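You operate a simulated robot arm through the tools that you are given. There is no shell and no other tool. Be economical: measure what you need, move in short steps, check, and stop when the job is done.

The job below is to be done with a simulated two-armed robot. You get a single attempt, and the scene is never put back.

Task
Carry the blue bottle carrier with both arms and set it on the capper end of the filling bench.

Only the result counts: the job must be done as asked and must still hold three seconds after the hand-in. Knocking over, shifting, dropping, spilling or breaking anything else fails it.

Robot
Two 7-joint arms with two-finger parallel grippers on one trunk, on a base that drives. Base frame: it is fixed to the floor where the robot stands at the start and does not move with it; the origin is under the middle of the robot, x ahead of it, y to its left, z up; the surface under the hand at the start is at about z = 80. Readings come in cm, rad, newtons and seconds.
The left shoulder is at the start at [2, 13.3, 126.7], the right one opposite. With the tool pointing down near the work surface each hand reaches from about 10 to 48 cm from the robot's upright axis, wherever it stands, measured 20 degrees to its own side. Places, roughly: capper end of the filling bench [-110, -10, 80]. Payload 1.57 kg a hand.
The tool frame of a hand sits at the grasp point between the pads (the TCP): z along the fingers, y along the line on which they close. The tips reach 3 cm beyond it. The gripper opens to 8 cm. The fingers are 1.7 cm wide and 1.2 cm thick; the gripper's body (4 by 8.2 cm) begins 8 cm behind the TCP.
Orientation is told as [roll, pitch, yaw] about the base's x, y, z axes, in that order, counted from this pose: with the fingers straight down and closing along the base's y, the tool's x points along the base's -x, its y along +y and its z along -z.

Tools
- The arms move only by the tool send_rows. It takes "left_series", "right_series" or both (then of equal length, played together; a hand with none holds still); each is one flat list of numbers, 7 for each row, row after row: the turn, a rotation vector about the tool's x, y, z in units of 4 degrees (1.0 is 4 degrees), then the shift along the tool's x, y, z in units of 40 mm (1.0 is 40 mm), then the finger opening in cm, from 0 to 8. In form: [rx, ry, rz, x, y, z, grip, rx, ry, rz, x, y, z, grip, ...]. A call has 1 to 20 rows; each row shifts and turns the commanded pose from where the row before left it, along the tool's axes as they then stand. A call with a number of a shift or a turn outside -1 to 1 is refused whole. A row lasts 0.2 s, in which the tool goes at most 5 cm and 0.15 rad; a call with a longer step from one row to the next is refused whole, and so is a gripper value outside its range. A pose out of reach is approached as far as the arm can. The call stops where the force on the tool passes 40 N (or 10 N more than at its start, if that is more) or the arm is blocked; 0.2 s more then pass. Each finger travels about 4.5 cm/s and halts on what it meets, pressing with about 27 N; the grip force reading is that of the motor and also rises with nothing between the fingers. The clock runs only during rows and for 0.2 s after the last one: add rows that do not move to give the fingers time. The reply holds the time, the measured pose of the TCP, the force on the tool along the base axes, the opening and the grip force, in the units named above and with some noise, with the torque about the TCP (base axes, N m) and any sound that the robot's microphone picked up.
- Cameras (640 x 400 px; columns grow to the right, rows downward): "scene" is now at [15.56, 1.83, 125.68]; the picture's right is [0.37, -0.93, 0.04], its down [0.53, 0.18, -0.83] and it looks along [0.76, 0.33, 0.56] (base axes); focal length 214 px, centre (320, 200). "left" rides on the left gripper at [7.2, 0.7, -12.2] in its tool frame; the picture's right is [-0.09, 1.00, 0.00], its down [-0.84, -0.08, -0.54] and it looks along [-0.54, -0.05, 0.84] (tool axes); focal length 238 px, centre (320, 200). "right" rides on the right gripper at [7.2, -0.6, -12.2] in its tool frame; the picture's right is [0.09, 1.00, 0.00], its down [-0.84, 0.08, -0.54] and it looks along [-0.54, 0.05, 0.84] (tool axes); focal length 238 px, centre (320, 200). There is no depth. A picture from a camera that has moved, and an enlarged one, comes with that camera's place and axes in the base frame and with its lens.
- snapshot(camera): a new picture of that camera. It takes no simulated time.
- lift_body(by): slides the trunk up (or, below 0, down) by that many cm; the arms and the scene camera ride with it, the base frame stays. It gives what a move gives, with no picture.
- drive_base(legs): drives the robot by 1 to 6 legs, each [ahead, left, turn to the left] in cm, cm and rad, along the robot's own axes; the way and the turn of a leg run together, so that a leg with both is an arc; at most 150 cm and 3.142 rad a leg. The arms and the cameras ride along, it lands a little off, and it stops where it bumps. It gives what a move gives.
- head_to(pan, tilt): turns the head with the scene camera to pan (to the left, within 1.047 rad either way) and tilt (down, from -0.506 to 1.204), counted from straight ahead of the robot. It gives what a move gives.
- enlarge(camera, box): a new picture of the part [left, top, right, bottom] of that camera's present view, enlarged. It takes no simulated time.
- sign_off(): hands the job in; it is judged then, once.

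Go step by step. Nothing tells you exact positions but the pictures and the camera data: compare them with the known pose of the tool, close in by small moves and look again before you grip or let go. The budget is 120 turns and 100 pictures, counting those below and the enlarged ones. Unless the task says otherwise, let go and move clear before handing in.

The tools are called after "Request:" as a command line: name --argument value ..., lists and objects as JSON in quotes. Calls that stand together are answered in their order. send_rows: Moves the arms, as the interface text tells. Its arguments: {"type":"object","properties":{"left_series":{"type":"array"},"right_series":{"type":"array"}},"required":[]} The other tools are called the same way: lift_body (by) slides the trunk up or down; drive_base (legs) drives the base; head_to (pan, tilt) turns the head that bears the scene camera; snapshot (camera) takes a picture; enlarge (camera, box) takes an enlarged picture of a part of a camera's view; sign_off () hands the job in.

At the start:

```text
clock: 0.0
left_ee_pos: [21.8, 24.53, 109.76]
left_orientation: [0.008, 0.164, -0.024]
left_contact_force: [-0.4, 0.2, -0.1]
left_ft_torque: [0.0, 0.0, 0.03]
left_width: 8.02
left_finger_force: 0.1
right_ee_pos: [27.9, 0.09, 108.83]
right_orientation: [-0.045, -0.19, -0.103]
right_contact_force: [45.8, 97.5, -184.8]
right_ft_torque: [-12.95, -12.67, -9.84]
right_width: 7.97
right_finger_force: 0.1
trunk travel left (down, up): [-57.5, 66.5]
robot x, y, heading: [-0.04, 2.61, 0.002]
head pan, tilt: [1.051, 1.201]
```

scene: 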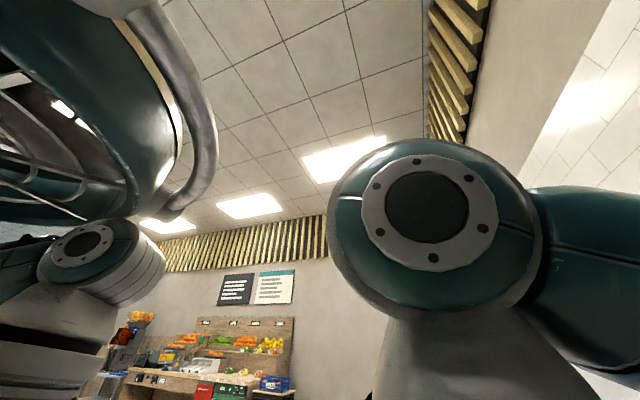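
right: 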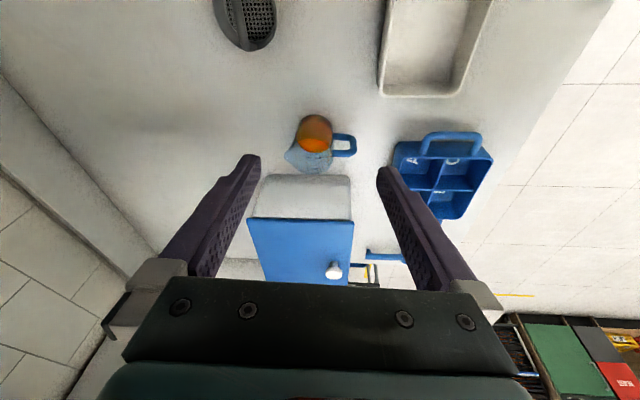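
left: 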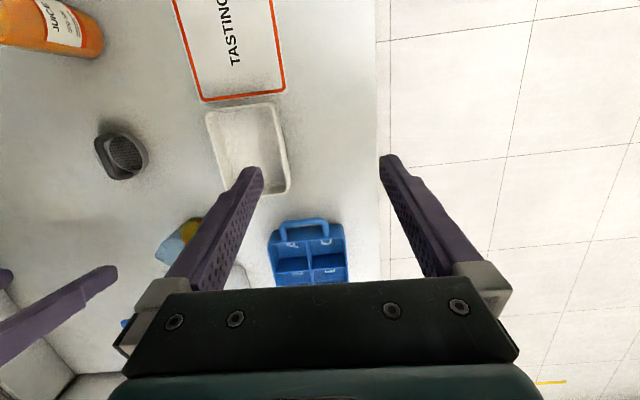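

I see a bench with a small blue bottle carrier (handle on top), and the scene camera pointing up at the ceiling. The right hand's force reading is high, so I'll aim the head first and look.

Request:
head_to --pan 0 --tilt 0.9

Request:
snapshot --camera "scene"

```text
clock: 1.3
left_ee_pos: [21.77, 24.25, 109.51]
left_orientation: [0.009, 0.167, -0.028]
left_contact_force: [-0.4, -0.1, 0.7]
left_ft_torque: [-0.03, -0.01, 0.0]
left_width: 8.01
left_finger_force: 0.0
right_ee_pos: [28.4, -0.4, 108.64]
right_orientation: [-0.061, -0.2, -0.105]
right_contact_force: [67.1, -56.2, -72.7]
right_ft_torque: [7.19, 1.31, 5.68]
right_width: 8.01
right_finger_force: 0.1
trunk travel left (down, up): [-57.5, 66.5]
robot x, y, heading: [0.03, 2.23, -0.004]
head pan, tilt: [0.0, 0.901]
```

```text
96 pictures are left
camera scene: at [16.4, 0.03, 125.31], right [0.08, -1.0, 0.05], down [0.52, 0.0, -0.85], along [0.85, 0.09, 0.52], focal length 214 px, centre (320, 200)
```

scene: 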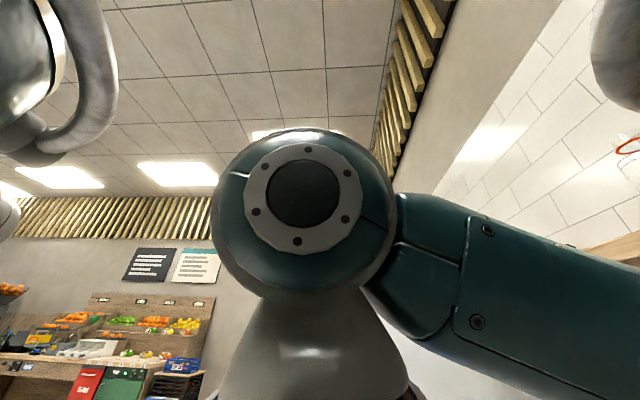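

The head readings moved, but the camera still looks up; the right arm's elbow is probably jammed against the head or trunk. I'll move the right hand outward to free it.

Request:
send_rows --right_series '[0, 0, 0, 0, -0.5, 0, 8, 0, 0, 0, 0, -0.5, 0, 8, 0, 0, 0, 0, -0.5, 0, 8, 0, 0, 0, 0, -0.5, 0, 8]'

Request:
snapshot --camera "scene"

```text
clock: 2.5
left_ee_pos: [21.65, 23.93, 108.99]
left_orientation: [0.003, 0.169, -0.024]
left_contact_force: [0.2, -0.4, 0.0]
left_ft_torque: [0.01, 0.02, 0.0]
left_width: 8.0
left_finger_force: 0.1
right_ee_pos: [27.7, -8.34, 108.58]
right_orientation: [-0.056, -0.211, -0.145]
right_contact_force: [60.9, 18.9, -79.2]
right_ft_torque: [-3.1, -0.36, -2.56]
right_width: 8.02
right_finger_force: 0.0
trunk travel left (down, up): [-57.5, 66.5]
robot x, y, heading: [0.22, 2.89, 0.001]
head pan, tilt: [0.0, 0.901]
stopped in row 4 (right hand): the arm was blocked; the commanded pose is now the measured one
```

```text
95 pictures are left
camera scene: at [16.48, -1.15, 125.05], right [-0.09, -0.99, 0.05], down [0.51, -0.09, -0.86], along [0.86, -0.05, 0.51], focal length 214 px, centre (320, 200)
```

scene: 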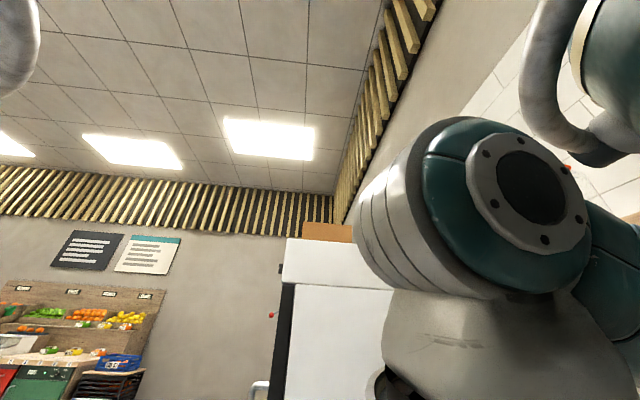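

The elbow is moving out of the head's view; I continue outward.

Request:
send_rows --right_series '[0, 0, 0, 0, -0.5, 0, 8, 0, 0, 0, 0, -0.5, 0, 8, 0, 0, 0, 0, -0.5, 0, 8, 0, 0, 0, 0, -0.5, 0, 8, 0, 0, 0, 0, -0.5, 0, 8]'

Request:
snapshot --camera "scene"

```text
clock: 3.9
left_ee_pos: [21.62, 24.05, 109.02]
left_orientation: [0.0, 0.17, -0.026]
left_contact_force: [0.5, 0.3, -1.2]
left_ft_torque: [0.0, -0.01, -0.01]
left_width: 8.0
left_finger_force: 0.1
right_ee_pos: [26.05, -18.27, 109.39]
right_orientation: [-0.054, -0.205, -0.124]
right_contact_force: [0.4, -0.5, -0.2]
right_ft_torque: [-0.01, 0.02, -0.03]
right_width: 8.0
right_finger_force: 0.0
trunk travel left (down, up): [-57.5, 66.5]
robot x, y, heading: [-0.03, 2.99, 0.001]
head pan, tilt: [0.0, 0.901]
stopped in row 5 (right hand): the arm was blocked; the commanded pose is now the measured one
```

```text
94 pictures are left
camera scene: at [17.58, -1.25, 112.77], right [0.0, -1.0, 0.05], down [-0.78, -0.03, -0.62], along [0.62, -0.04, -0.78], focal length 214 px, centre (320, 200)
```

scene: 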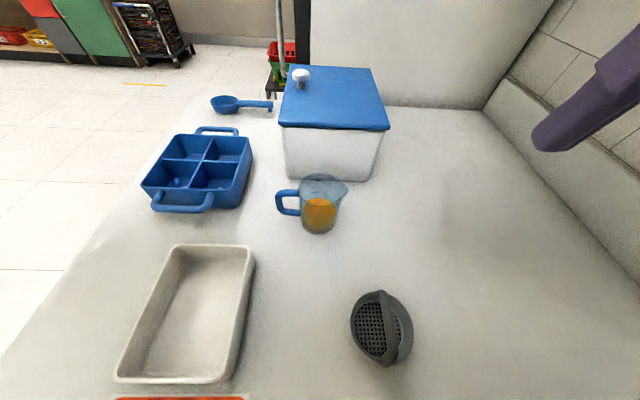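

The head is freed and I see the carrier with two end handles at roughly x 36 and 55, y 18. Let me look closer.

Request:
enlarge --camera "scene" --box '[110, 100, 290, 230]'

Request:
snapshot --camera "left"

Request:
snapshot --camera "right"

```text
3.08 times, centred on (200, 165) of scene
camera zoom: at [17.58, -1.25, 112.77], right [0.0, -1.0, 0.05], down [-0.78, -0.03, -0.62], along [0.62, -0.04, -0.78], focal length 660 px, centre (689, 308)
```

zoom: 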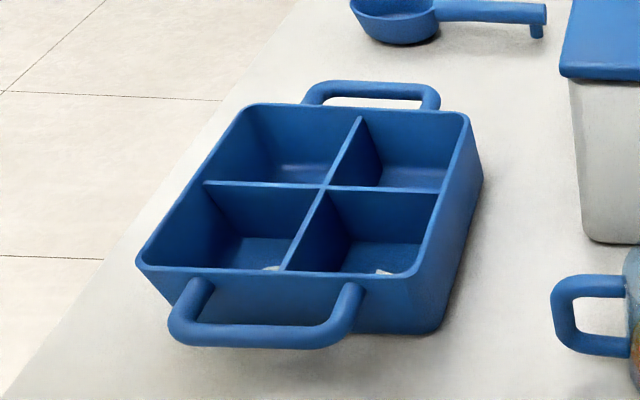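

```text
92 pictures are left
camera left: at [16.72, 24.85, 122.35], right [0.12, 0.99, -0.02], down [0.91, -0.1, 0.39], along [0.39, -0.06, -0.92], focal length 238 px, centre (320, 200)
```

left: 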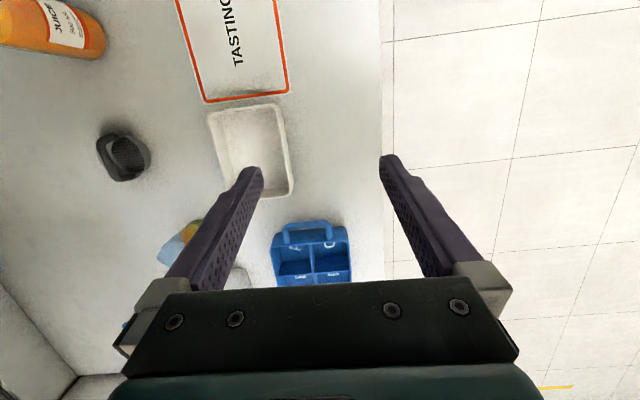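

```text
91 pictures are left
camera right: at [16.51, -16.91, 119.9], right [0.05, 1.0, -0.07], down [0.72, 0.02, 0.7], along [0.69, -0.08, -0.71], focal length 238 px, centre (320, 200)
```

right: 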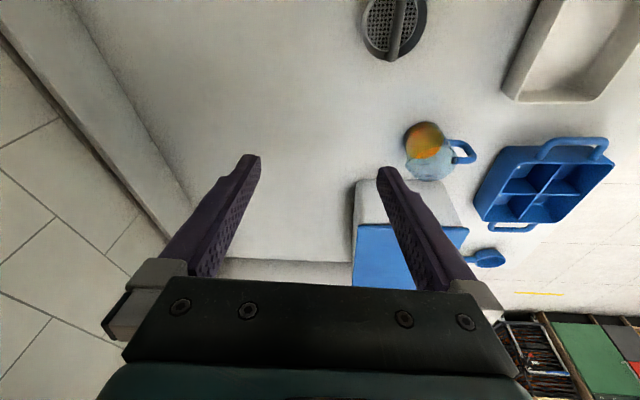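

The carrier's handles are bars along y at its near and far ends, with the bench's left edge close by. I'll look around to see how the robot stands and where it can drive.

Request:
head_to --pan 0 --tilt 1.2

Request:
snapshot --camera "scene"

Request:
head_to --pan 1.04 --tilt 0.6

Request:
snapshot --camera "scene"

Request:
head_to --pan -1.04 --tilt 0.6

Request:
snapshot --camera "scene"

```text
clock: 4.7
left_ee_pos: [21.63, 24.1, 109.39]
left_orientation: [0.006, 0.169, -0.026]
left_contact_force: [-0.6, 0.3, 0.1]
left_ft_torque: [0.01, -0.02, 0.0]
left_width: 8.01
left_finger_force: 0.1
right_ee_pos: [26.07, -18.1, 109.37]
right_orientation: [-0.05, -0.206, -0.126]
right_contact_force: [-0.2, -0.5, 0.6]
right_ft_torque: [0.02, 0.02, -0.03]
right_width: 8.0
right_finger_force: 0.0
trunk travel left (down, up): [-57.5, 66.5]
robot x, y, heading: [0.03, 2.71, -0.001]
head pan, tilt: [0.0, 1.201]
```

```text
90 pictures are left
camera scene: at [15.62, -1.23, 110.96], right [0.0, -1.0, 0.05], down [-0.93, -0.02, -0.36], along [0.36, -0.05, -0.93], focal length 214 px, centre (320, 200)
```

scene: 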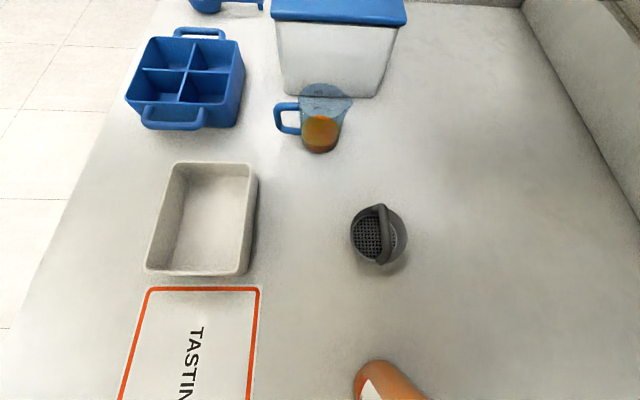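

```text
clock: 6.0
left_ee_pos: [21.7, 24.13, 109.59]
left_orientation: [0.006, 0.169, -0.026]
left_contact_force: [0.6, 0.1, 0.1]
left_ft_torque: [-0.02, 0.02, -0.03]
left_width: 7.97
left_finger_force: 0.1
right_ee_pos: [26.2, -18.15, 109.32]
right_orientation: [-0.053, -0.206, -0.126]
right_contact_force: [0.3, -0.2, -0.3]
right_ft_torque: [-0.01, -0.02, 0.02]
right_width: 7.99
right_finger_force: 0.0
trunk travel left (down, up): [-57.5, 66.5]
robot x, y, heading: [-0.16, 2.62, -0.001]
head pan, tilt: [1.04, 0.6]
```

```text
89 pictures are left
camera scene: at [14.5, 6.59, 115.04], right [0.86, -0.51, 0.02], down [-0.29, -0.53, -0.8], along [0.42, 0.68, -0.6], focal length 214 px, centre (320, 200)
```

scene: 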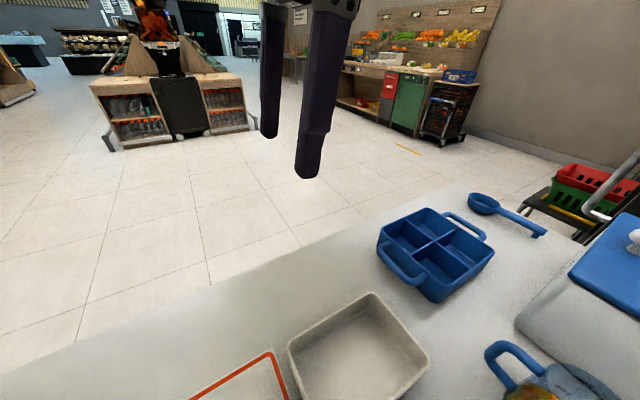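

```text
clock: 8.0
left_ee_pos: [21.64, 24.06, 109.32]
left_orientation: [0.004, 0.17, -0.027]
left_contact_force: [-0.6, 0.2, 0.3]
left_ft_torque: [0.02, -0.02, -0.04]
left_width: 7.98
left_finger_force: 0.1
right_ee_pos: [25.93, -18.16, 109.38]
right_orientation: [-0.05, -0.205, -0.126]
right_contact_force: [-0.5, -0.1, 0.0]
right_ft_torque: [-0.01, 0.0, 0.0]
right_width: 7.99
right_finger_force: 0.1
trunk travel left (down, up): [-57.5, 66.5]
robot x, y, heading: [-0.06, 2.46, -0.005]
head pan, tilt: [-1.04, 0.6]
```

```text
88 pictures are left
camera scene: at [14.51, -8.67, 115.78], right [-0.86, -0.51, 0.02], down [-0.29, 0.45, -0.85], along [0.42, -0.74, -0.53], focal length 214 px, centre (320, 200)
```

scene: 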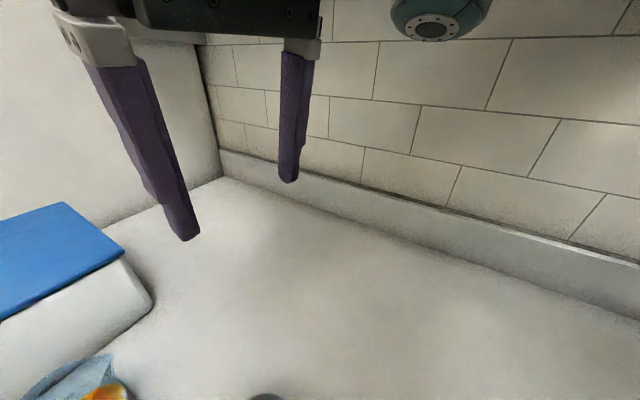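

The bench seems to extend alongside the robot on the left (edge near y 34). Before driving I need to see what is next to and below the robot.

Request:
head_to --pan 1.04 --tilt 1.2

Request:
snapshot --camera "scene"

Request:
head_to --pan -1.04 --tilt 1.2

Request:
snapshot --camera "scene"

```text
clock: 10.0
left_ee_pos: [21.74, 24.14, 109.31]
left_orientation: [0.003, 0.169, -0.027]
left_contact_force: [0.2, 0.1, 0.0]
left_ft_torque: [-0.02, 0.06, -0.01]
left_width: 8.0
left_finger_force: 0.0
right_ee_pos: [25.96, -18.2, 109.36]
right_orientation: [-0.052, -0.203, -0.124]
right_contact_force: [-0.4, 0.7, 0.1]
right_ft_torque: [-0.01, -0.03, 0.01]
right_width: 8.0
right_finger_force: 0.0
trunk travel left (down, up): [-57.5, 66.5]
robot x, y, heading: [-0.23, 2.33, -0.004]
head pan, tilt: [1.04, 1.201]
```

```text
87 pictures are left
camera scene: at [12.86, 3.5, 110.7], right [0.86, -0.51, 0.03], down [-0.47, -0.82, -0.32], along [0.18, 0.27, -0.95], focal length 214 px, centre (320, 200)
```

scene: 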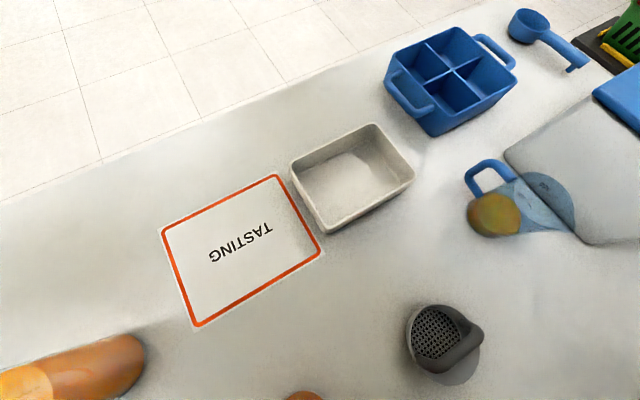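

```text
clock: 12.0
left_ee_pos: [21.7, 23.96, 109.38]
left_orientation: [0.003, 0.169, -0.025]
left_contact_force: [-0.2, 0.3, -0.6]
left_ft_torque: [0.01, -0.01, 0.0]
left_width: 7.99
left_finger_force: 0.1
right_ee_pos: [25.95, -18.18, 109.43]
right_orientation: [-0.053, -0.204, -0.124]
right_contact_force: [0.3, -0.3, -0.1]
right_ft_torque: [0.0, -0.03, 0.02]
right_width: 8.0
right_finger_force: 0.1
trunk travel left (down, up): [-57.5, 66.5]
robot x, y, heading: [-0.32, 2.57, 0.002]
head pan, tilt: [-1.04, 1.201]
```

```text
86 pictures are left
camera scene: at [12.87, -6.17, 111.16], right [-0.86, -0.51, 0.03], down [-0.47, 0.78, -0.4], along [0.18, -0.36, -0.92], focal length 214 px, centre (320, 200)
```

scene: 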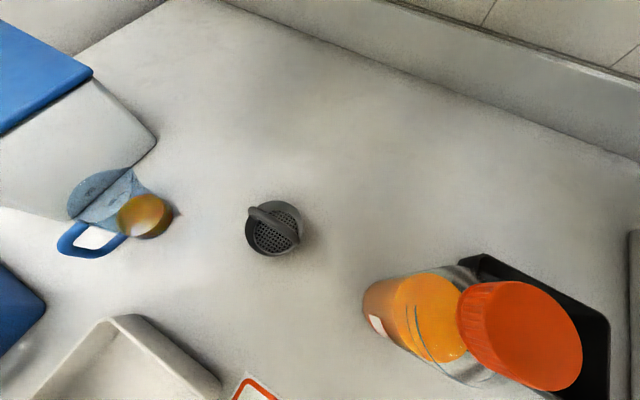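

Odd: bottles seem to stand very close to the robot's own axis, so before driving I'll tilt the left hand to let its camera look back at the trunk.

Request:
send_rows --left_series '[0, 1, 0, 0, 0, 0, 8, 0, 1, 0, 0, 0, 0, 8, 0, 1, 0, 0, 0, 0, 8, 0, 1, 0, 0, 0, 0, 8, 0, 1, 0, 0, 0, 0, 8, 0, 1, 0, 0, 0, 0, 8, 0, 1, 0, 0, 0, 0, 8, 0, 1, 0, 0, 0, 0, 8, 0, 1, 0, 0, 0, 0, 8, 0, 1, 0, 0, 0, 0, 8, 0, 1, 0, 0, 0, 0, 8, 0, 1, 0, 0, 0, 0, 8, 0, 1, 0, 0, 0, 0, 8, 0, 1, 0, 0, 0, 0, 8, 0, 1, 0, 0, 0, 0, 8, 0, 1, 0, 0, 0, 0, 8]'

Request:
snapshot --camera "left"

```text
clock: 14.7
left_ee_pos: [19.26, 26.11, 107.15]
left_orientation: [-0.102, 1.135, 0.052]
left_contact_force: [-0.1, -0.7, -0.3]
left_ft_torque: [0.02, -0.02, 0.02]
left_width: 8.01
left_finger_force: 0.0
right_ee_pos: [25.97, -18.49, 109.33]
right_orientation: [-0.059, -0.205, -0.123]
right_contact_force: [0.0, -0.6, -0.3]
right_ft_torque: [-0.01, 0.0, 0.02]
right_width: 8.0
right_finger_force: 0.1
trunk travel left (down, up): [-57.5, 66.5]
robot x, y, heading: [-0.17, 2.53, -0.001]
head pan, tilt: [-1.04, 1.201]
stopped in row 13 (left hand): the arm was blocked; the commanded pose is now the measured one
```

```text
85 pictures are left
camera left: at [27.01, 28.49, 118.82], right [-0.1, 0.99, -0.13], down [0.85, 0.02, -0.53], along [-0.52, -0.16, -0.84], focal length 238 px, centre (320, 200)
```

left: 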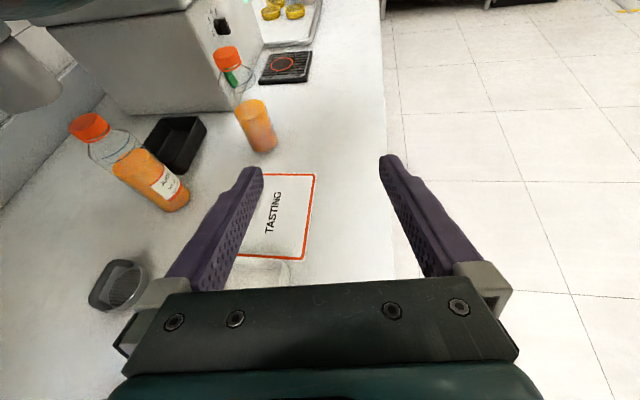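

I see the bench runs on behind the robot, with a machine and bottles, and no trunk is standing on it; the robot seems to hang from above. I'll push this hand forward and pitch it more to see the trunk itself.

Request:
send_rows --left_series '[0, 0, 0, 0, 0, -0.8, 8, 0, 0, 0, 0, 0, -0.8, 8, 0, 0, 0, 0, 0, -0.8, 8, 0, 0, 0, 0, 0, -0.8, 8, 0, 1, 0, 0, 0, 0, 8, 0, 1, 0, 0, 0, 0, 8, 0, 1, 0, 0, 0, 0, 8, 0, 1, 0, 0, 0, 0, 8, 0, 1, 0, 0, 0, 0, 8, 0, 1, 0, 0, 0, 0, 8]'

Request:
snapshot --camera "left"

```text
clock: 15.3
left_ee_pos: [18.81, 27.53, 106.28]
left_orientation: [-0.188, 1.227, 0.105]
left_contact_force: [-0.7, 0.3, -0.7]
left_ft_torque: [0.02, 0.01, 0.03]
left_width: 8.03
left_finger_force: 0.0
left hand out of reach, approached as far as the arm can: row 1, 2
right_ee_pos: [26.02, -18.55, 109.18]
right_orientation: [-0.061, -0.205, -0.124]
right_contact_force: [-0.2, 0.0, 0.7]
right_ft_torque: [-0.02, 0.01, 0.02]
right_width: 7.99
right_finger_force: 0.0
trunk travel left (down, up): [-57.5, 66.5]
robot x, y, heading: [-0.14, 3.01, -0.003]
head pan, tilt: [-1.04, 1.201]
stopped in row 2 (left hand): the arm was blocked; the commanded pose is now the measured one
```

```text
84 pictures are left
camera left: at [27.35, 31.55, 117.1], right [-0.25, 0.96, -0.15], down [0.79, 0.11, -0.6], along [-0.56, -0.27, -0.78], focal length 238 px, centre (320, 200)
```

left: 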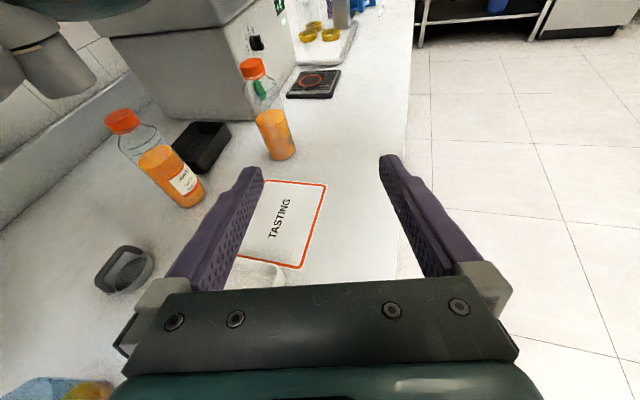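

The wrist is at its limit, and I've learnt enough: nothing of the robot stands on the bench. I'll turn the left hand back to pointing down.

Request:
send_rows --left_series '[0, -1, 0, 0, 0, 0, 8, 0, -1, 0, 0, 0, 0, 8, 0, -1, 0, 0, 0, 0, 8, 0, -1, 0, 0, 0, 0, 8, 0, -1, 0, 0, 0, 0, 8, 0, -1, 0, 0, 0, 0, 8, 0, -1, 0, 0, 0, 0, 8, 0, -1, 0, 0, 0, 0, 8, 0, -1, 0, 0, 0, 0, 8, 0, -1, 0, 0, 0, 0, 8, 0, -1, 0, 0, 0, 0, 8, 0, -1, 0, 0, 0, 0, 8, 0, -1, 0, 0, 0, 0, 8, 0, -1, 0, 0, 0, 0, 8, 0, -1, 0, 0, 0, 0, 8]'

Request:
head_to --pan 1.04 --tilt 0.3

Request:
snapshot --camera "scene"

```text
clock: 18.7
left_ee_pos: [19.01, 27.55, 106.24]
left_orientation: [-0.068, 0.183, 0.269]
left_contact_force: [0.3, 0.7, 0.7]
left_ft_torque: [0.01, -0.03, -0.01]
left_width: 8.02
left_finger_force: 0.0
right_ee_pos: [26.06, -18.53, 109.33]
right_orientation: [-0.064, -0.206, -0.124]
right_contact_force: [-0.1, -0.8, -0.7]
right_ft_torque: [-0.02, 0.02, -0.01]
right_width: 7.99
right_finger_force: 0.1
trunk travel left (down, up): [-57.5, 66.5]
robot x, y, heading: [-0.27, 2.98, -0.0]
head pan, tilt: [-1.04, 1.201]
stopped in row 15 (left hand): the arm was blocked; the commanded pose is now the measured one
```

```text
clock: 20.7
left_ee_pos: [19.04, 27.74, 106.5]
left_orientation: [-0.063, 0.179, 0.27]
left_contact_force: [-0.1, 1.0, -0.1]
left_ft_torque: [0.02, -0.01, 0.01]
left_width: 8.0
left_finger_force: 0.1
right_ee_pos: [26.01, -18.53, 109.31]
right_orientation: [-0.058, -0.205, -0.125]
right_contact_force: [-0.4, -0.6, 0.2]
right_ft_torque: [0.02, 0.01, -0.02]
right_width: 7.99
right_finger_force: 0.0
trunk travel left (down, up): [-57.5, 66.5]
robot x, y, heading: [-0.2, 2.95, -0.001]
head pan, tilt: [1.04, 0.3]
```

```text
83 pictures are left
camera scene: at [14.74, 6.84, 117.5], right [0.86, -0.51, 0.03], down [-0.15, -0.31, -0.94], along [0.48, 0.81, -0.34], focal length 214 px, centre (320, 200)
```

scene: 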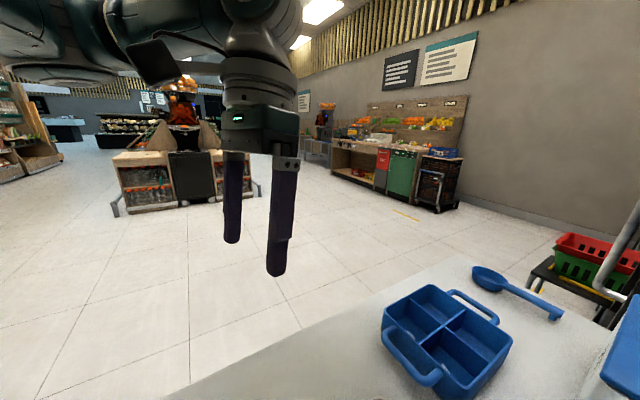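

The way to the left is clear floor, so I'll try a small sideways drive first.

Request:
drive_base --legs '[[0, 6, 0]]'

Request:
snapshot --camera "scene"

```text
clock: 21.7
left_ee_pos: [19.04, 25.69, 102.65]
left_orientation: [-0.126, 0.198, 0.259]
left_contact_force: [-0.4, -0.9, -0.5]
left_ft_torque: [0.02, -0.02, 0.04]
left_width: 8.01
left_finger_force: 0.2
right_ee_pos: [25.97, -20.26, 108.53]
right_orientation: [-0.127, -0.213, -0.111]
right_contact_force: [-0.1, -0.2, -0.6]
right_ft_torque: [-0.01, -0.04, 0.02]
right_width: 8.04
right_finger_force: 0.0
trunk travel left (down, up): [-57.5, 66.5]
robot x, y, heading: [0.1, 6.91, -0.002]
head pan, tilt: [1.04, 0.3]
```

```text
82 pictures are left
camera scene: at [14.73, 5.58, 114.99], right [0.86, -0.5, 0.06], down [-0.15, -0.37, -0.92], along [0.48, 0.78, -0.39], focal length 214 px, centre (320, 200)
```

scene: 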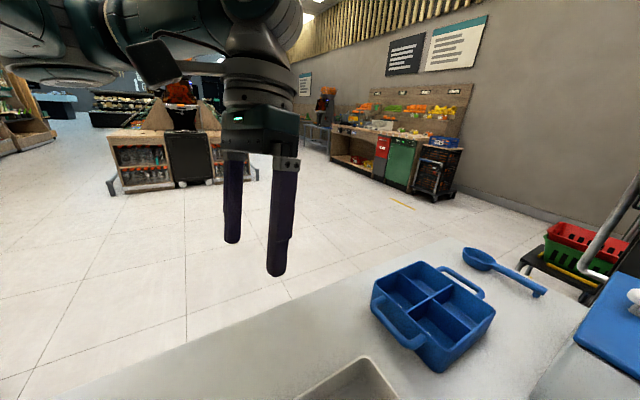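

The drive shifted the base but the body tilted and the hands sank, so something is either swaying or caught, perhaps near the right arm. I'll wait a moment and look to the right.

Request:
send_rows --right_series '[0, 0, 0, 0, 0, 0, 8, 0, 0, 0, 0, 0, 0, 8, 0, 0, 0, 0, 0, 0, 8]'

Request:
head_to --pan -1.04 --tilt 0.0

Request:
snapshot --camera "scene"

```text
clock: 22.7
left_ee_pos: [19.01, 25.97, 103.18]
left_orientation: [-0.117, 0.196, 0.262]
left_contact_force: [1.0, -0.3, 1.0]
left_ft_torque: [-0.01, 0.1, -0.02]
left_width: 7.99
left_finger_force: 0.1
right_ee_pos: [25.99, -19.85, 108.61]
right_orientation: [-0.116, -0.211, -0.112]
right_contact_force: [1.6, 0.9, 0.9]
right_ft_torque: [0.03, 0.08, -0.03]
right_width: 8.01
right_finger_force: 0.0
trunk travel left (down, up): [-57.5, 66.5]
robot x, y, heading: [-0.12, 5.89, 0.003]
head pan, tilt: [1.04, 0.3]
stopped in row 3 (right hand): the arm was blocked; the commanded pose is now the measured one
```

```text
clock: 24.7
left_ee_pos: [19.03, 25.96, 103.01]
left_orientation: [-0.122, 0.196, 0.26]
left_contact_force: [1.2, 0.5, 1.3]
left_ft_torque: [0.01, 0.07, -0.07]
left_width: 8.0
left_finger_force: 0.1
right_ee_pos: [25.94, -19.96, 108.43]
right_orientation: [-0.12, -0.211, -0.111]
right_contact_force: [-0.2, -0.5, 1.6]
right_ft_torque: [0.02, 0.07, 0.0]
right_width: 8.0
right_finger_force: 0.1
trunk travel left (down, up): [-57.5, 66.5]
robot x, y, heading: [-0.35, 6.2, 0.001]
head pan, tilt: [-1.04, 0.0]
```

```text
81 pictures are left
camera scene: at [14.58, -9.56, 119.76], right [-0.86, -0.5, 0.06], down [0.0, -0.12, -0.99], along [0.51, -0.86, 0.1], focal length 214 px, centre (320, 200)
```

scene: 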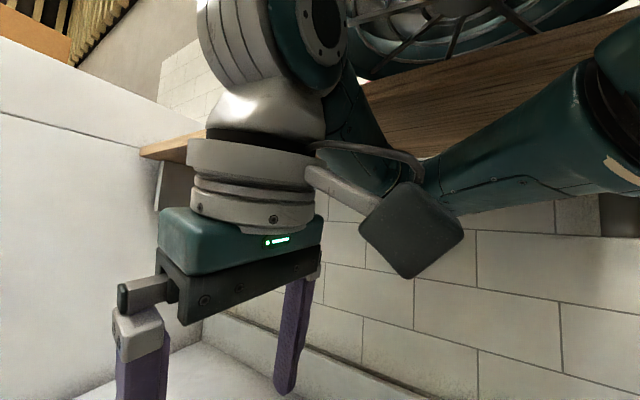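

A wooden wall shelf is right by the right arm, matching the pivot I compute near y -31, z 137: the right arm is probably caught on it. I'll look up there.

Request:
head_to --pan -1.04 --tilt -0.5

Request:
snapshot --camera "scene"

Request:
head_to --pan -0.3 --tilt -0.4

Request:
snapshot --camera "scene"

```text
clock: 25.6
left_ee_pos: [18.96, 25.97, 103.0]
left_orientation: [-0.12, 0.195, 0.26]
left_contact_force: [-1.0, -1.4, 0.1]
left_ft_torque: [-0.01, -0.06, 0.01]
left_width: 8.0
left_finger_force: 0.1
right_ee_pos: [26.1, -19.94, 108.55]
right_orientation: [-0.118, -0.211, -0.109]
right_contact_force: [-0.1, -0.6, -0.8]
right_ft_torque: [-0.01, -0.07, 0.01]
right_width: 8.02
right_finger_force: 0.0
trunk travel left (down, up): [-57.5, 66.5]
robot x, y, heading: [0.12, 6.38, -0.001]
head pan, tilt: [-1.04, -0.499]
```

```text
80 pictures are left
camera scene: at [13.41, -7.09, 123.51], right [-0.86, -0.5, 0.06], down [0.24, -0.51, -0.82], along [0.45, -0.7, 0.56], focal length 214 px, centre (320, 200)
```

scene: 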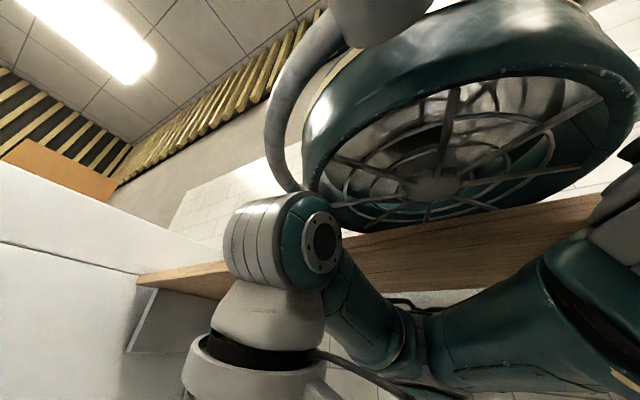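

```text
clock: 26.7
left_ee_pos: [19.07, 26.06, 103.1]
left_orientation: [-0.12, 0.196, 0.259]
left_contact_force: [-0.3, 0.8, -0.1]
left_ft_torque: [-0.01, -0.08, -0.02]
left_width: 8.01
left_finger_force: 0.2
right_ee_pos: [25.99, -19.79, 108.55]
right_orientation: [-0.118, -0.211, -0.111]
right_contact_force: [-1.3, 0.4, -0.7]
right_ft_torque: [-0.01, -0.05, 0.03]
right_width: 7.97
right_finger_force: 0.2
trunk travel left (down, up): [-57.5, 66.5]
robot x, y, heading: [-0.06, 6.27, 0.006]
head pan, tilt: [-0.3, -0.4]
```

```text
79 pictures are left
camera scene: at [17.0, -3.51, 122.42], right [-0.3, -0.95, 0.11], down [0.37, -0.22, -0.9], along [0.88, -0.23, 0.42], focal length 214 px, centre (320, 200)
```

scene: 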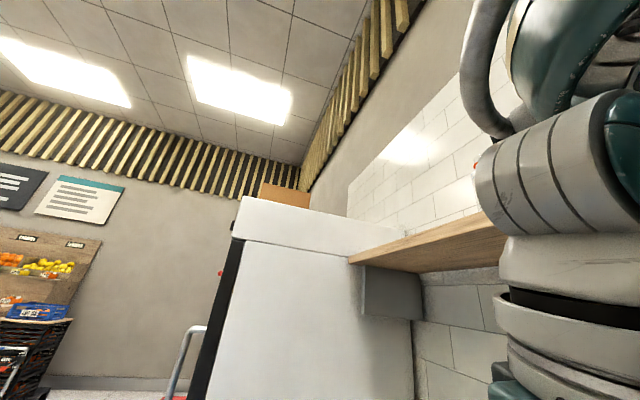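

The robot turns out to be an aerial one with ducted rotors, and its right rotor ring appears to rest on the wall shelf's top (right side tilted up). I'll rise to free it.

Request:
lift_body --by 6

Request:
head_to --pan -1.04 --tilt -0.5

Request:
snapshot --camera "scene"

```text
clock: 27.7
left_ee_pos: [19.09, 31.39, 106.47]
left_orientation: [-0.061, 0.18, 0.271]
left_contact_force: [-0.2, 0.7, -0.7]
left_ft_torque: [-0.13, -0.02, 0.0]
left_width: 8.0
left_finger_force: 0.0
right_ee_pos: [26.11, -14.98, 109.27]
right_orientation: [-0.057, -0.205, -0.123]
right_contact_force: [0.4, 0.2, 0.5]
right_ft_torque: [-0.07, 0.05, -0.04]
right_width: 8.0
right_finger_force: 0.1
trunk travel left (down, up): [-63.5, 60.5]
robot x, y, heading: [0.2, 6.17, 0.003]
head pan, tilt: [-0.3, -0.4]
```

```text
clock: 28.8
left_ee_pos: [19.04, 31.49, 106.57]
left_orientation: [-0.059, 0.18, 0.271]
left_contact_force: [0.2, 0.6, -0.6]
left_ft_torque: [0.0, 0.01, 0.0]
left_width: 7.99
left_finger_force: 0.1
right_ee_pos: [25.94, -14.65, 109.0]
right_orientation: [-0.056, -0.203, -0.124]
right_contact_force: [0.6, -0.3, -0.3]
right_ft_torque: [0.01, 0.0, -0.02]
right_width: 8.02
right_finger_force: 0.0
trunk travel left (down, up): [-63.5, 60.5]
robot x, y, heading: [-0.26, 6.42, -0.003]
head pan, tilt: [-1.04, -0.499]
```

```text
78 pictures are left
camera scene: at [13.4, -2.8, 124.9], right [-0.86, -0.51, 0.03], down [0.24, -0.46, -0.85], along [0.45, -0.73, 0.52], focal length 214 px, centre (320, 200)
```

scene: 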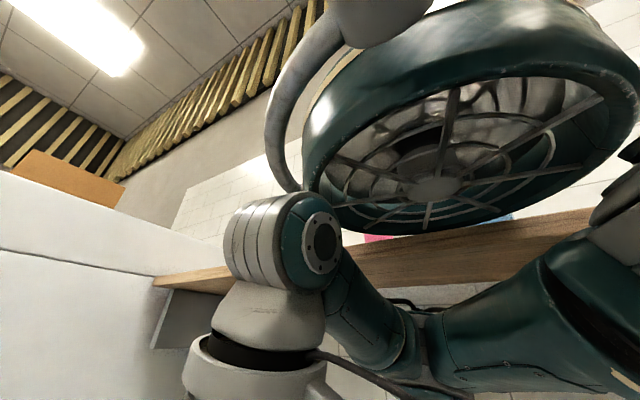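

It moved partly free (y and roll changed), but a small roll remains. I'll rise some more.

Request:
lift_body --by 6

Request:
snapshot --camera "scene"

```text
clock: 29.8
left_ee_pos: [19.03, 35.95, 113.23]
left_orientation: [-0.005, 0.164, 0.282]
left_contact_force: [-0.6, 0.1, 0.6]
left_ft_torque: [-0.01, -0.03, 0.01]
left_width: 8.0
left_finger_force: 0.2
right_ee_pos: [26.01, -10.25, 113.42]
right_orientation: [-0.002, -0.197, -0.134]
right_contact_force: [-0.4, -0.8, 0.3]
right_ft_torque: [0.0, -0.03, 0.0]
right_width: 8.02
right_finger_force: 0.0
trunk travel left (down, up): [-69.5, 54.5]
robot x, y, heading: [-0.5, 6.64, 0.006]
head pan, tilt: [-1.04, -0.499]
```

```text
77 pictures are left
camera scene: at [13.41, 0.74, 129.78], right [-0.86, -0.51, 0.0], down [0.24, -0.41, -0.88], along [0.45, -0.76, 0.48], focal length 214 px, centre (320, 200)
```

scene: 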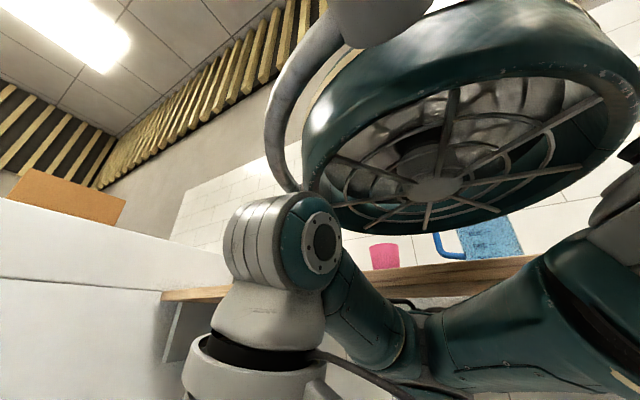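

Level again and clear; the cup and jug on the shelf still stand. Now drive away from the wall to the left.

Request:
drive_base --legs '[[0, 20, 0]]'

Request:
snapshot --camera "scene"

```text
clock: 31.4
left_ee_pos: [18.94, 56.02, 113.29]
left_orientation: [-0.008, 0.164, 0.282]
left_contact_force: [-0.2, 1.3, 0.6]
left_ft_torque: [0.01, 0.03, 0.01]
left_width: 8.0
left_finger_force: 0.0
right_ee_pos: [25.97, 9.78, 113.55]
right_orientation: [-0.001, -0.197, -0.134]
right_contact_force: [0.1, -0.8, -0.1]
right_ft_torque: [0.02, 0.03, 0.02]
right_width: 8.0
right_finger_force: 0.1
trunk travel left (down, up): [-69.5, 54.5]
robot x, y, heading: [0.3, 26.35, 0.003]
head pan, tilt: [-1.04, -0.499]
```

```text
76 pictures are left
camera scene: at [13.38, 20.68, 129.84], right [-0.86, -0.51, 0.0], down [0.24, -0.41, -0.88], along [0.45, -0.76, 0.48], focal length 214 px, centre (320, 200)
```

scene: 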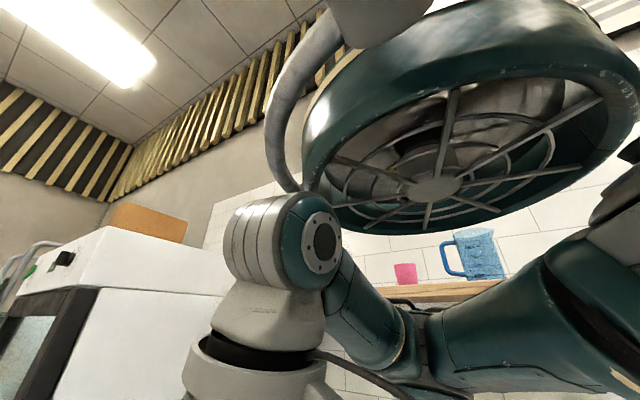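

Driving works cleanly now. I'll go on left to clear the bench, turn to face it (-y), and slide along to be opposite the carrier.

Request:
drive_base --legs '[[0, 40, 0], [0, 0, -1.571], [0, 46, 0]]'

Request:
head_to --pan 0 --tilt 0.9

Request:
snapshot --camera "scene"

```text
clock: 40.1
left_ee_pos: [75.67, 47.92, 113.24]
left_orientation: [-0.006, 0.166, -1.281]
left_contact_force: [0.5, 0.1, -0.6]
left_ft_torque: [0.02, 0.04, -0.05]
left_width: 7.97
left_finger_force: 0.0
right_ee_pos: [29.48, 40.5, 113.52]
right_orientation: [-0.002, -0.198, -1.7]
right_contact_force: [-0.2, -0.6, -0.7]
right_ft_torque: [0.01, -0.01, -0.04]
right_width: 8.0
right_finger_force: 0.0
trunk travel left (down, up): [-69.5, 54.5]
robot x, y, heading: [45.99, 66.38, -1.563]
head pan, tilt: [-1.04, -0.499]
```

```text
clock: 41.6
left_ee_pos: [75.86, 47.93, 113.3]
left_orientation: [-0.007, 0.166, -1.283]
left_contact_force: [-0.2, 0.2, -0.3]
left_ft_torque: [0.0, 0.03, 0.01]
left_width: 8.03
left_finger_force: 0.1
right_ee_pos: [29.51, 40.59, 113.62]
right_orientation: [-0.001, -0.198, -1.699]
right_contact_force: [0.0, 0.1, 0.3]
right_ft_torque: [-0.01, 0.0, 0.0]
right_width: 8.01
right_finger_force: 0.1
trunk travel left (down, up): [-69.5, 54.5]
robot x, y, heading: [46.12, 66.87, -1.559]
head pan, tilt: [0.0, 0.901]
```

```text
75 pictures are left
camera scene: at [46.07, 49.3, 117.84], right [-1.0, -0.01, 0.0], down [-0.01, 0.78, -0.62], along [0.0, -0.62, -0.78], focal length 214 px, centre (320, 200)
```

scene: 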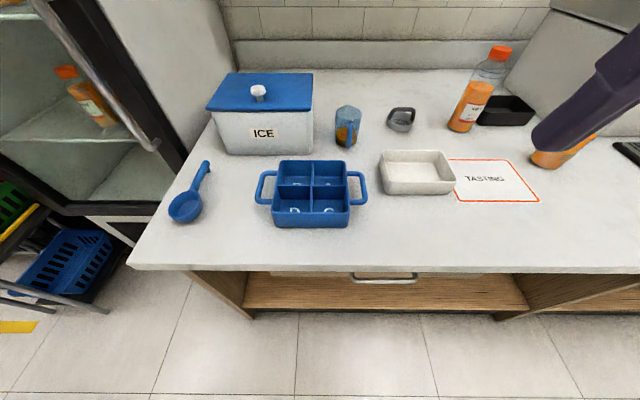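

I can now see the carrier face-on, handles at left and right around x 57.4 and 38.0, y 19, z 84. I'll straighten both hands and bring them inward, then look closely at the handles.

Request:
send_rows --left_series '[0, -0.476, 0.82, 0, 0, 0, 8, 0, -0.476, 0.82, 0, 0, 0, 8, 0, -0.476, 0.82, 0, 0, 0, 8, 0, -0.476, 0.82, 0, 0, 0, 8, 0, -0.476, 0.82, 0, 0, 0, 8, 0, 0, 0, 0, -0.7, 0, 8, 0, 0, 0, 0, -0.7, 0, 8, 0, 0, 0, 0, -0.7, 0, 8, 0, 0, 0, 0, -0.7, 0, 8, 0, 0, 0, 0, -0.7, 0, 8, 0, 0, 0, 0, -0.7, 0, 8]' --right_series '[0, 0.568, -0.37, 0, 0, 0, 8, 0, 0.568, -0.37, 0, 0, 0, 8, 0, 0.568, -0.37, 0, 0, 0, 8, 0, 0.568, -0.37, 0, 0, 0, 8, 0, 0.568, -0.37, 0, 0, 0, 8, 0, 0, 0, 0, 0.3, 0, 8, 0, 0, 0, 0, 0.3, 0, 8, 0, 0, 0, 0, 0.3, 0, 8, 0, 0, 0, 0, 0.3, 0, 8, 0, 0, 0, 0, 0.3, 0, 8, 0, 0, 0, 0, 0.3, 0, 8]'

Request:
enlarge --camera "scene" --box '[230, 140, 400, 246]'

```text
clock: 44.0
left_ee_pos: [59.49, 45.74, 114.12]
left_orientation: [-0.03, -0.008, -1.566]
left_contact_force: [0.2, -1.1, 0.4]
left_ft_torque: [0.01, -0.05, 0.0]
left_width: 8.0
left_finger_force: 0.0
left hand out of reach, approached as far as the arm can: row 6, 7, 8
right_ee_pos: [36.74, 40.46, 113.3]
right_orientation: [-0.013, 0.0, -1.571]
right_contact_force: [0.3, -0.2, -0.1]
right_ft_torque: [0.0, 0.01, -0.01]
right_width: 7.99
right_finger_force: 0.1
trunk travel left (down, up): [-69.5, 54.5]
robot x, y, heading: [45.89, 66.71, -1.563]
head pan, tilt: [0.0, 0.901]
```

```text
3.76 times, centred on (315, 193) of scene
camera zoom: at [46.08, 49.3, 117.84], right [-1.0, -0.01, 0.0], down [-0.01, 0.78, -0.62], along [0.01, -0.62, -0.78], focal length 807 px, centre (339, 226)
```

zoom: 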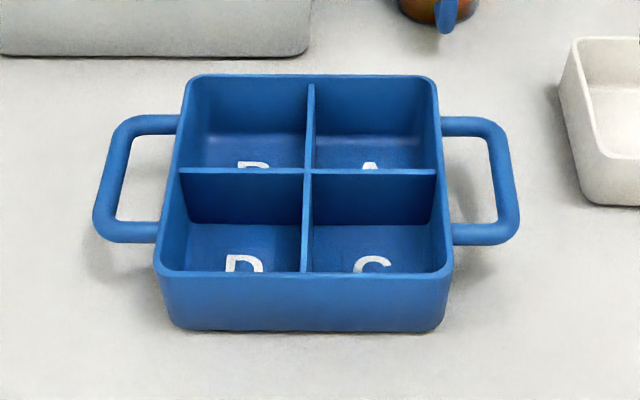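

Handles are clear: bars about 1.2 cm thick with a 2.4 cm gap to the wall, at x≈59.1 and 37.1, y≈19.6. I'll drive closer, lower the body, and narrow the fingers to about 2.4 cm.

Request:
drive_base --legs '[[15, 2.2, 0]]'

Request:
lift_body --by -12

Request:
snapshot --camera "scene"

Request:
snapshot --camera "left"

Request:
snapshot --camera "right"

```text
clock: 45.4
left_ee_pos: [61.68, 30.8, 114.16]
left_orientation: [-0.031, -0.006, -1.567]
left_contact_force: [-0.5, -0.5, -0.1]
left_ft_torque: [0.0, 0.01, 0.02]
left_width: 8.01
left_finger_force: 0.1
right_ee_pos: [38.98, 25.61, 113.41]
right_orientation: [-0.015, -0.001, -1.57]
right_contact_force: [-0.6, 0.2, 0.4]
right_ft_torque: [-0.03, -0.01, 0.02]
right_width: 8.0
right_finger_force: 0.0
trunk travel left (down, up): [-69.5, 54.5]
robot x, y, heading: [48.28, 51.56, -1.563]
head pan, tilt: [0.0, 0.901]
```

```text
clock: 46.9
left_ee_pos: [61.75, 30.86, 102.09]
left_orientation: [-0.03, -0.008, -1.567]
left_contact_force: [0.5, -0.7, -0.7]
left_ft_torque: [-0.02, 0.02, 0.03]
left_width: 8.01
left_finger_force: 0.0
right_ee_pos: [39.05, 25.7, 101.37]
right_orientation: [-0.014, 0.002, -1.572]
right_contact_force: [-1.0, -0.3, 0.0]
right_ft_torque: [-0.01, 0.01, 0.0]
right_width: 8.01
right_finger_force: 0.1
trunk travel left (down, up): [-57.5, 66.5]
robot x, y, heading: [48.01, 51.8, -1.562]
head pan, tilt: [0.0, 0.901]
```

```text
73 pictures are left
camera scene: at [48.36, 34.41, 105.84], right [-1.0, -0.01, 0.0], down [-0.01, 0.78, -0.62], along [0.0, -0.62, -0.78], focal length 214 px, centre (320, 200)
```

scene: 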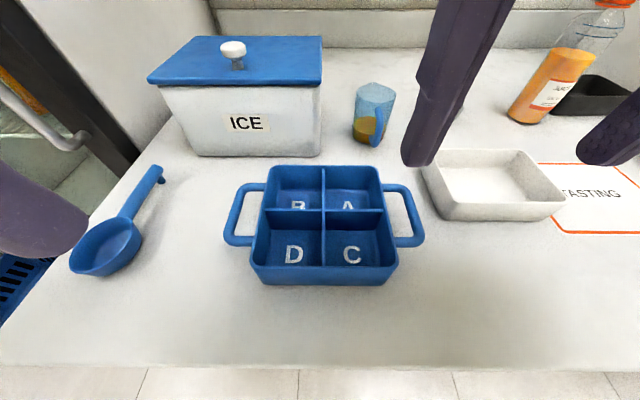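

```text
72 pictures are left
camera left: at [62.8, 38.15, 114.24], right [1.0, -0.09, -0.03], down [-0.06, -0.83, 0.55], along [-0.07, -0.55, -0.83], focal length 238 px, centre (320, 200)
```

left: 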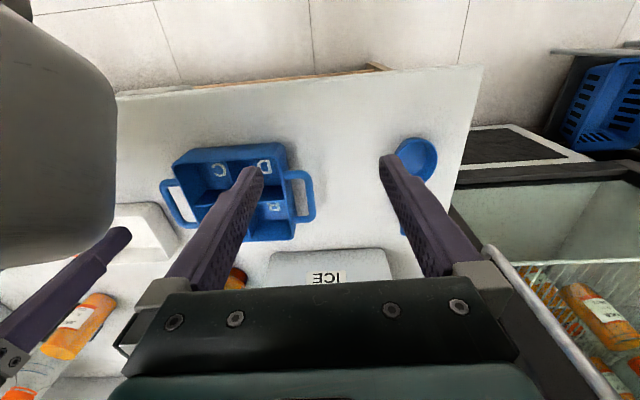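

```text
71 pictures are left
camera right: at [38.44, 32.94, 113.65], right [1.0, 0.09, -0.01], down [0.08, -0.84, 0.54], along [0.04, -0.54, -0.84], focal length 238 px, centre (320, 200)
```

right: 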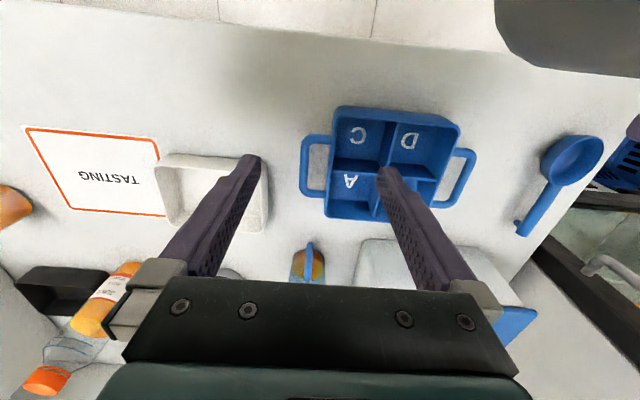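

Triangulating gives the left bar at (58.7, 19.4, 84.5) and the right at (37.1, 19.5, 84.5). I'll move both hands above them with narrowed fingers.

Request:
send_rows --left_series '[-0.43, 0, 0, -0.358, -0.094, 0.284, 6, 0, 0, 0, -0.358, -0.094, 0.284, 4, 0, 0, 0, -0.358, -0.094, 0.284, 2.4, 0, 0, 0, -0.358, -0.094, 0.284, 2.4, 0, 0, 0, -0.358, -0.094, 0.284, 2.4, 0, 0, 0, -0.358, -0.094, 0.284, 2.4, 0, 0, 0, -0.358, -0.094, 0.284, 2.4, 0, 0, 0, -0.358, -0.094, 0.284, 2.4, 0, 0, 0, 0, 0, 0, 2.4]' --right_series '[-0.2, 0, 0, -0.194, -0.061, 0.263, 6, 0, 0, 0, -0.194, -0.061, 0.263, 4, 0, 0, 0, -0.194, -0.061, 0.263, 2.4, 0, 0, 0, -0.194, -0.061, 0.263, 2.4, 0, 0, 0, -0.194, -0.061, 0.263, 2.4, 0, 0, 0, -0.194, -0.061, 0.263, 2.4, 0, 0, 0, -0.194, -0.061, 0.263, 2.4, 0, 0, 0, -0.194, -0.061, 0.263, 2.4, 0, 0, 0, 0, 0, 0, 2.4]'

Request:
snapshot --camera "scene"

Request:
snapshot --camera "left"

Request:
snapshot --camera "right"

```text
clock: 48.9
left_ee_pos: [58.78, 19.29, 92.87]
left_orientation: [0.001, -0.008, -1.566]
left_contact_force: [-0.4, 0.2, -0.1]
left_ft_torque: [0.0, 0.0, 0.0]
left_width: 2.41
left_finger_force: 0.0
right_ee_pos: [37.08, 19.44, 92.98]
right_orientation: [0.0, 0.002, -1.572]
right_contact_force: [0.6, 0.7, 0.0]
right_ft_torque: [-0.01, -0.03, 0.0]
right_width: 2.4
right_finger_force: 0.0
trunk travel left (down, up): [-57.5, 66.5]
robot x, y, heading: [48.05, 51.93, -1.564]
head pan, tilt: [0.0, 0.901]
```

```text
70 pictures are left
camera scene: at [48.36, 34.42, 105.83], right [-1.0, -0.01, 0.0], down [-0.01, 0.78, -0.62], along [0.0, -0.62, -0.78], focal length 214 px, centre (320, 200)
```

scene: 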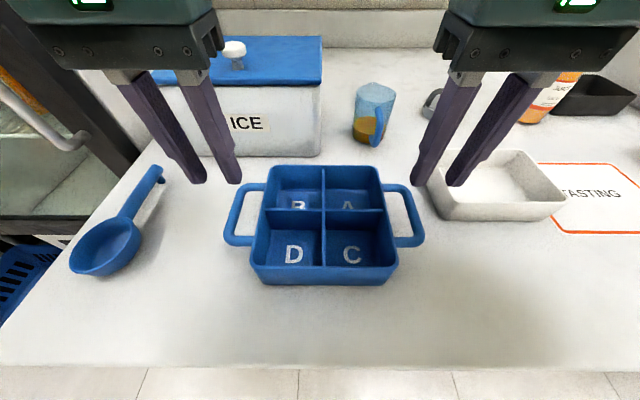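

```text
69 pictures are left
camera left: at [59.41, 26.62, 105.19], right [1.0, -0.09, 0.0], down [-0.07, -0.83, 0.55], along [-0.05, -0.55, -0.84], focal length 238 px, centre (320, 200)
```

left: 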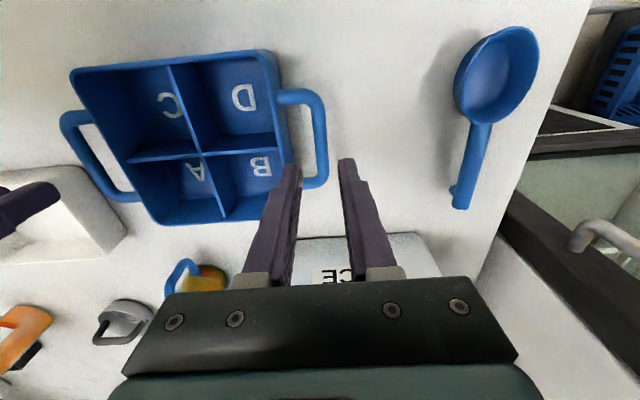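

```text
68 pictures are left
camera right: at [36.27, 26.73, 105.22], right [1.0, 0.09, 0.0], down [0.08, -0.84, 0.54], along [0.05, -0.54, -0.84], focal length 238 px, centre (320, 200)
```

right: 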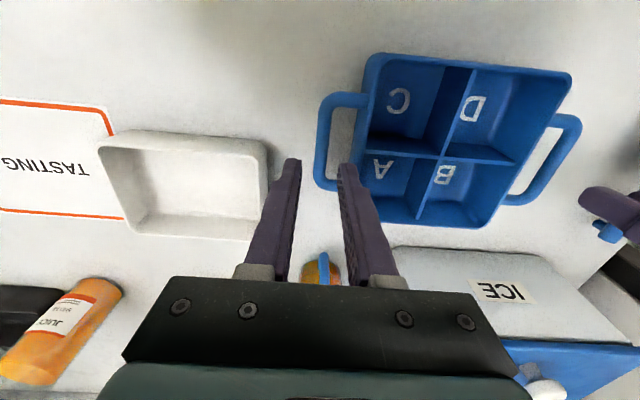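

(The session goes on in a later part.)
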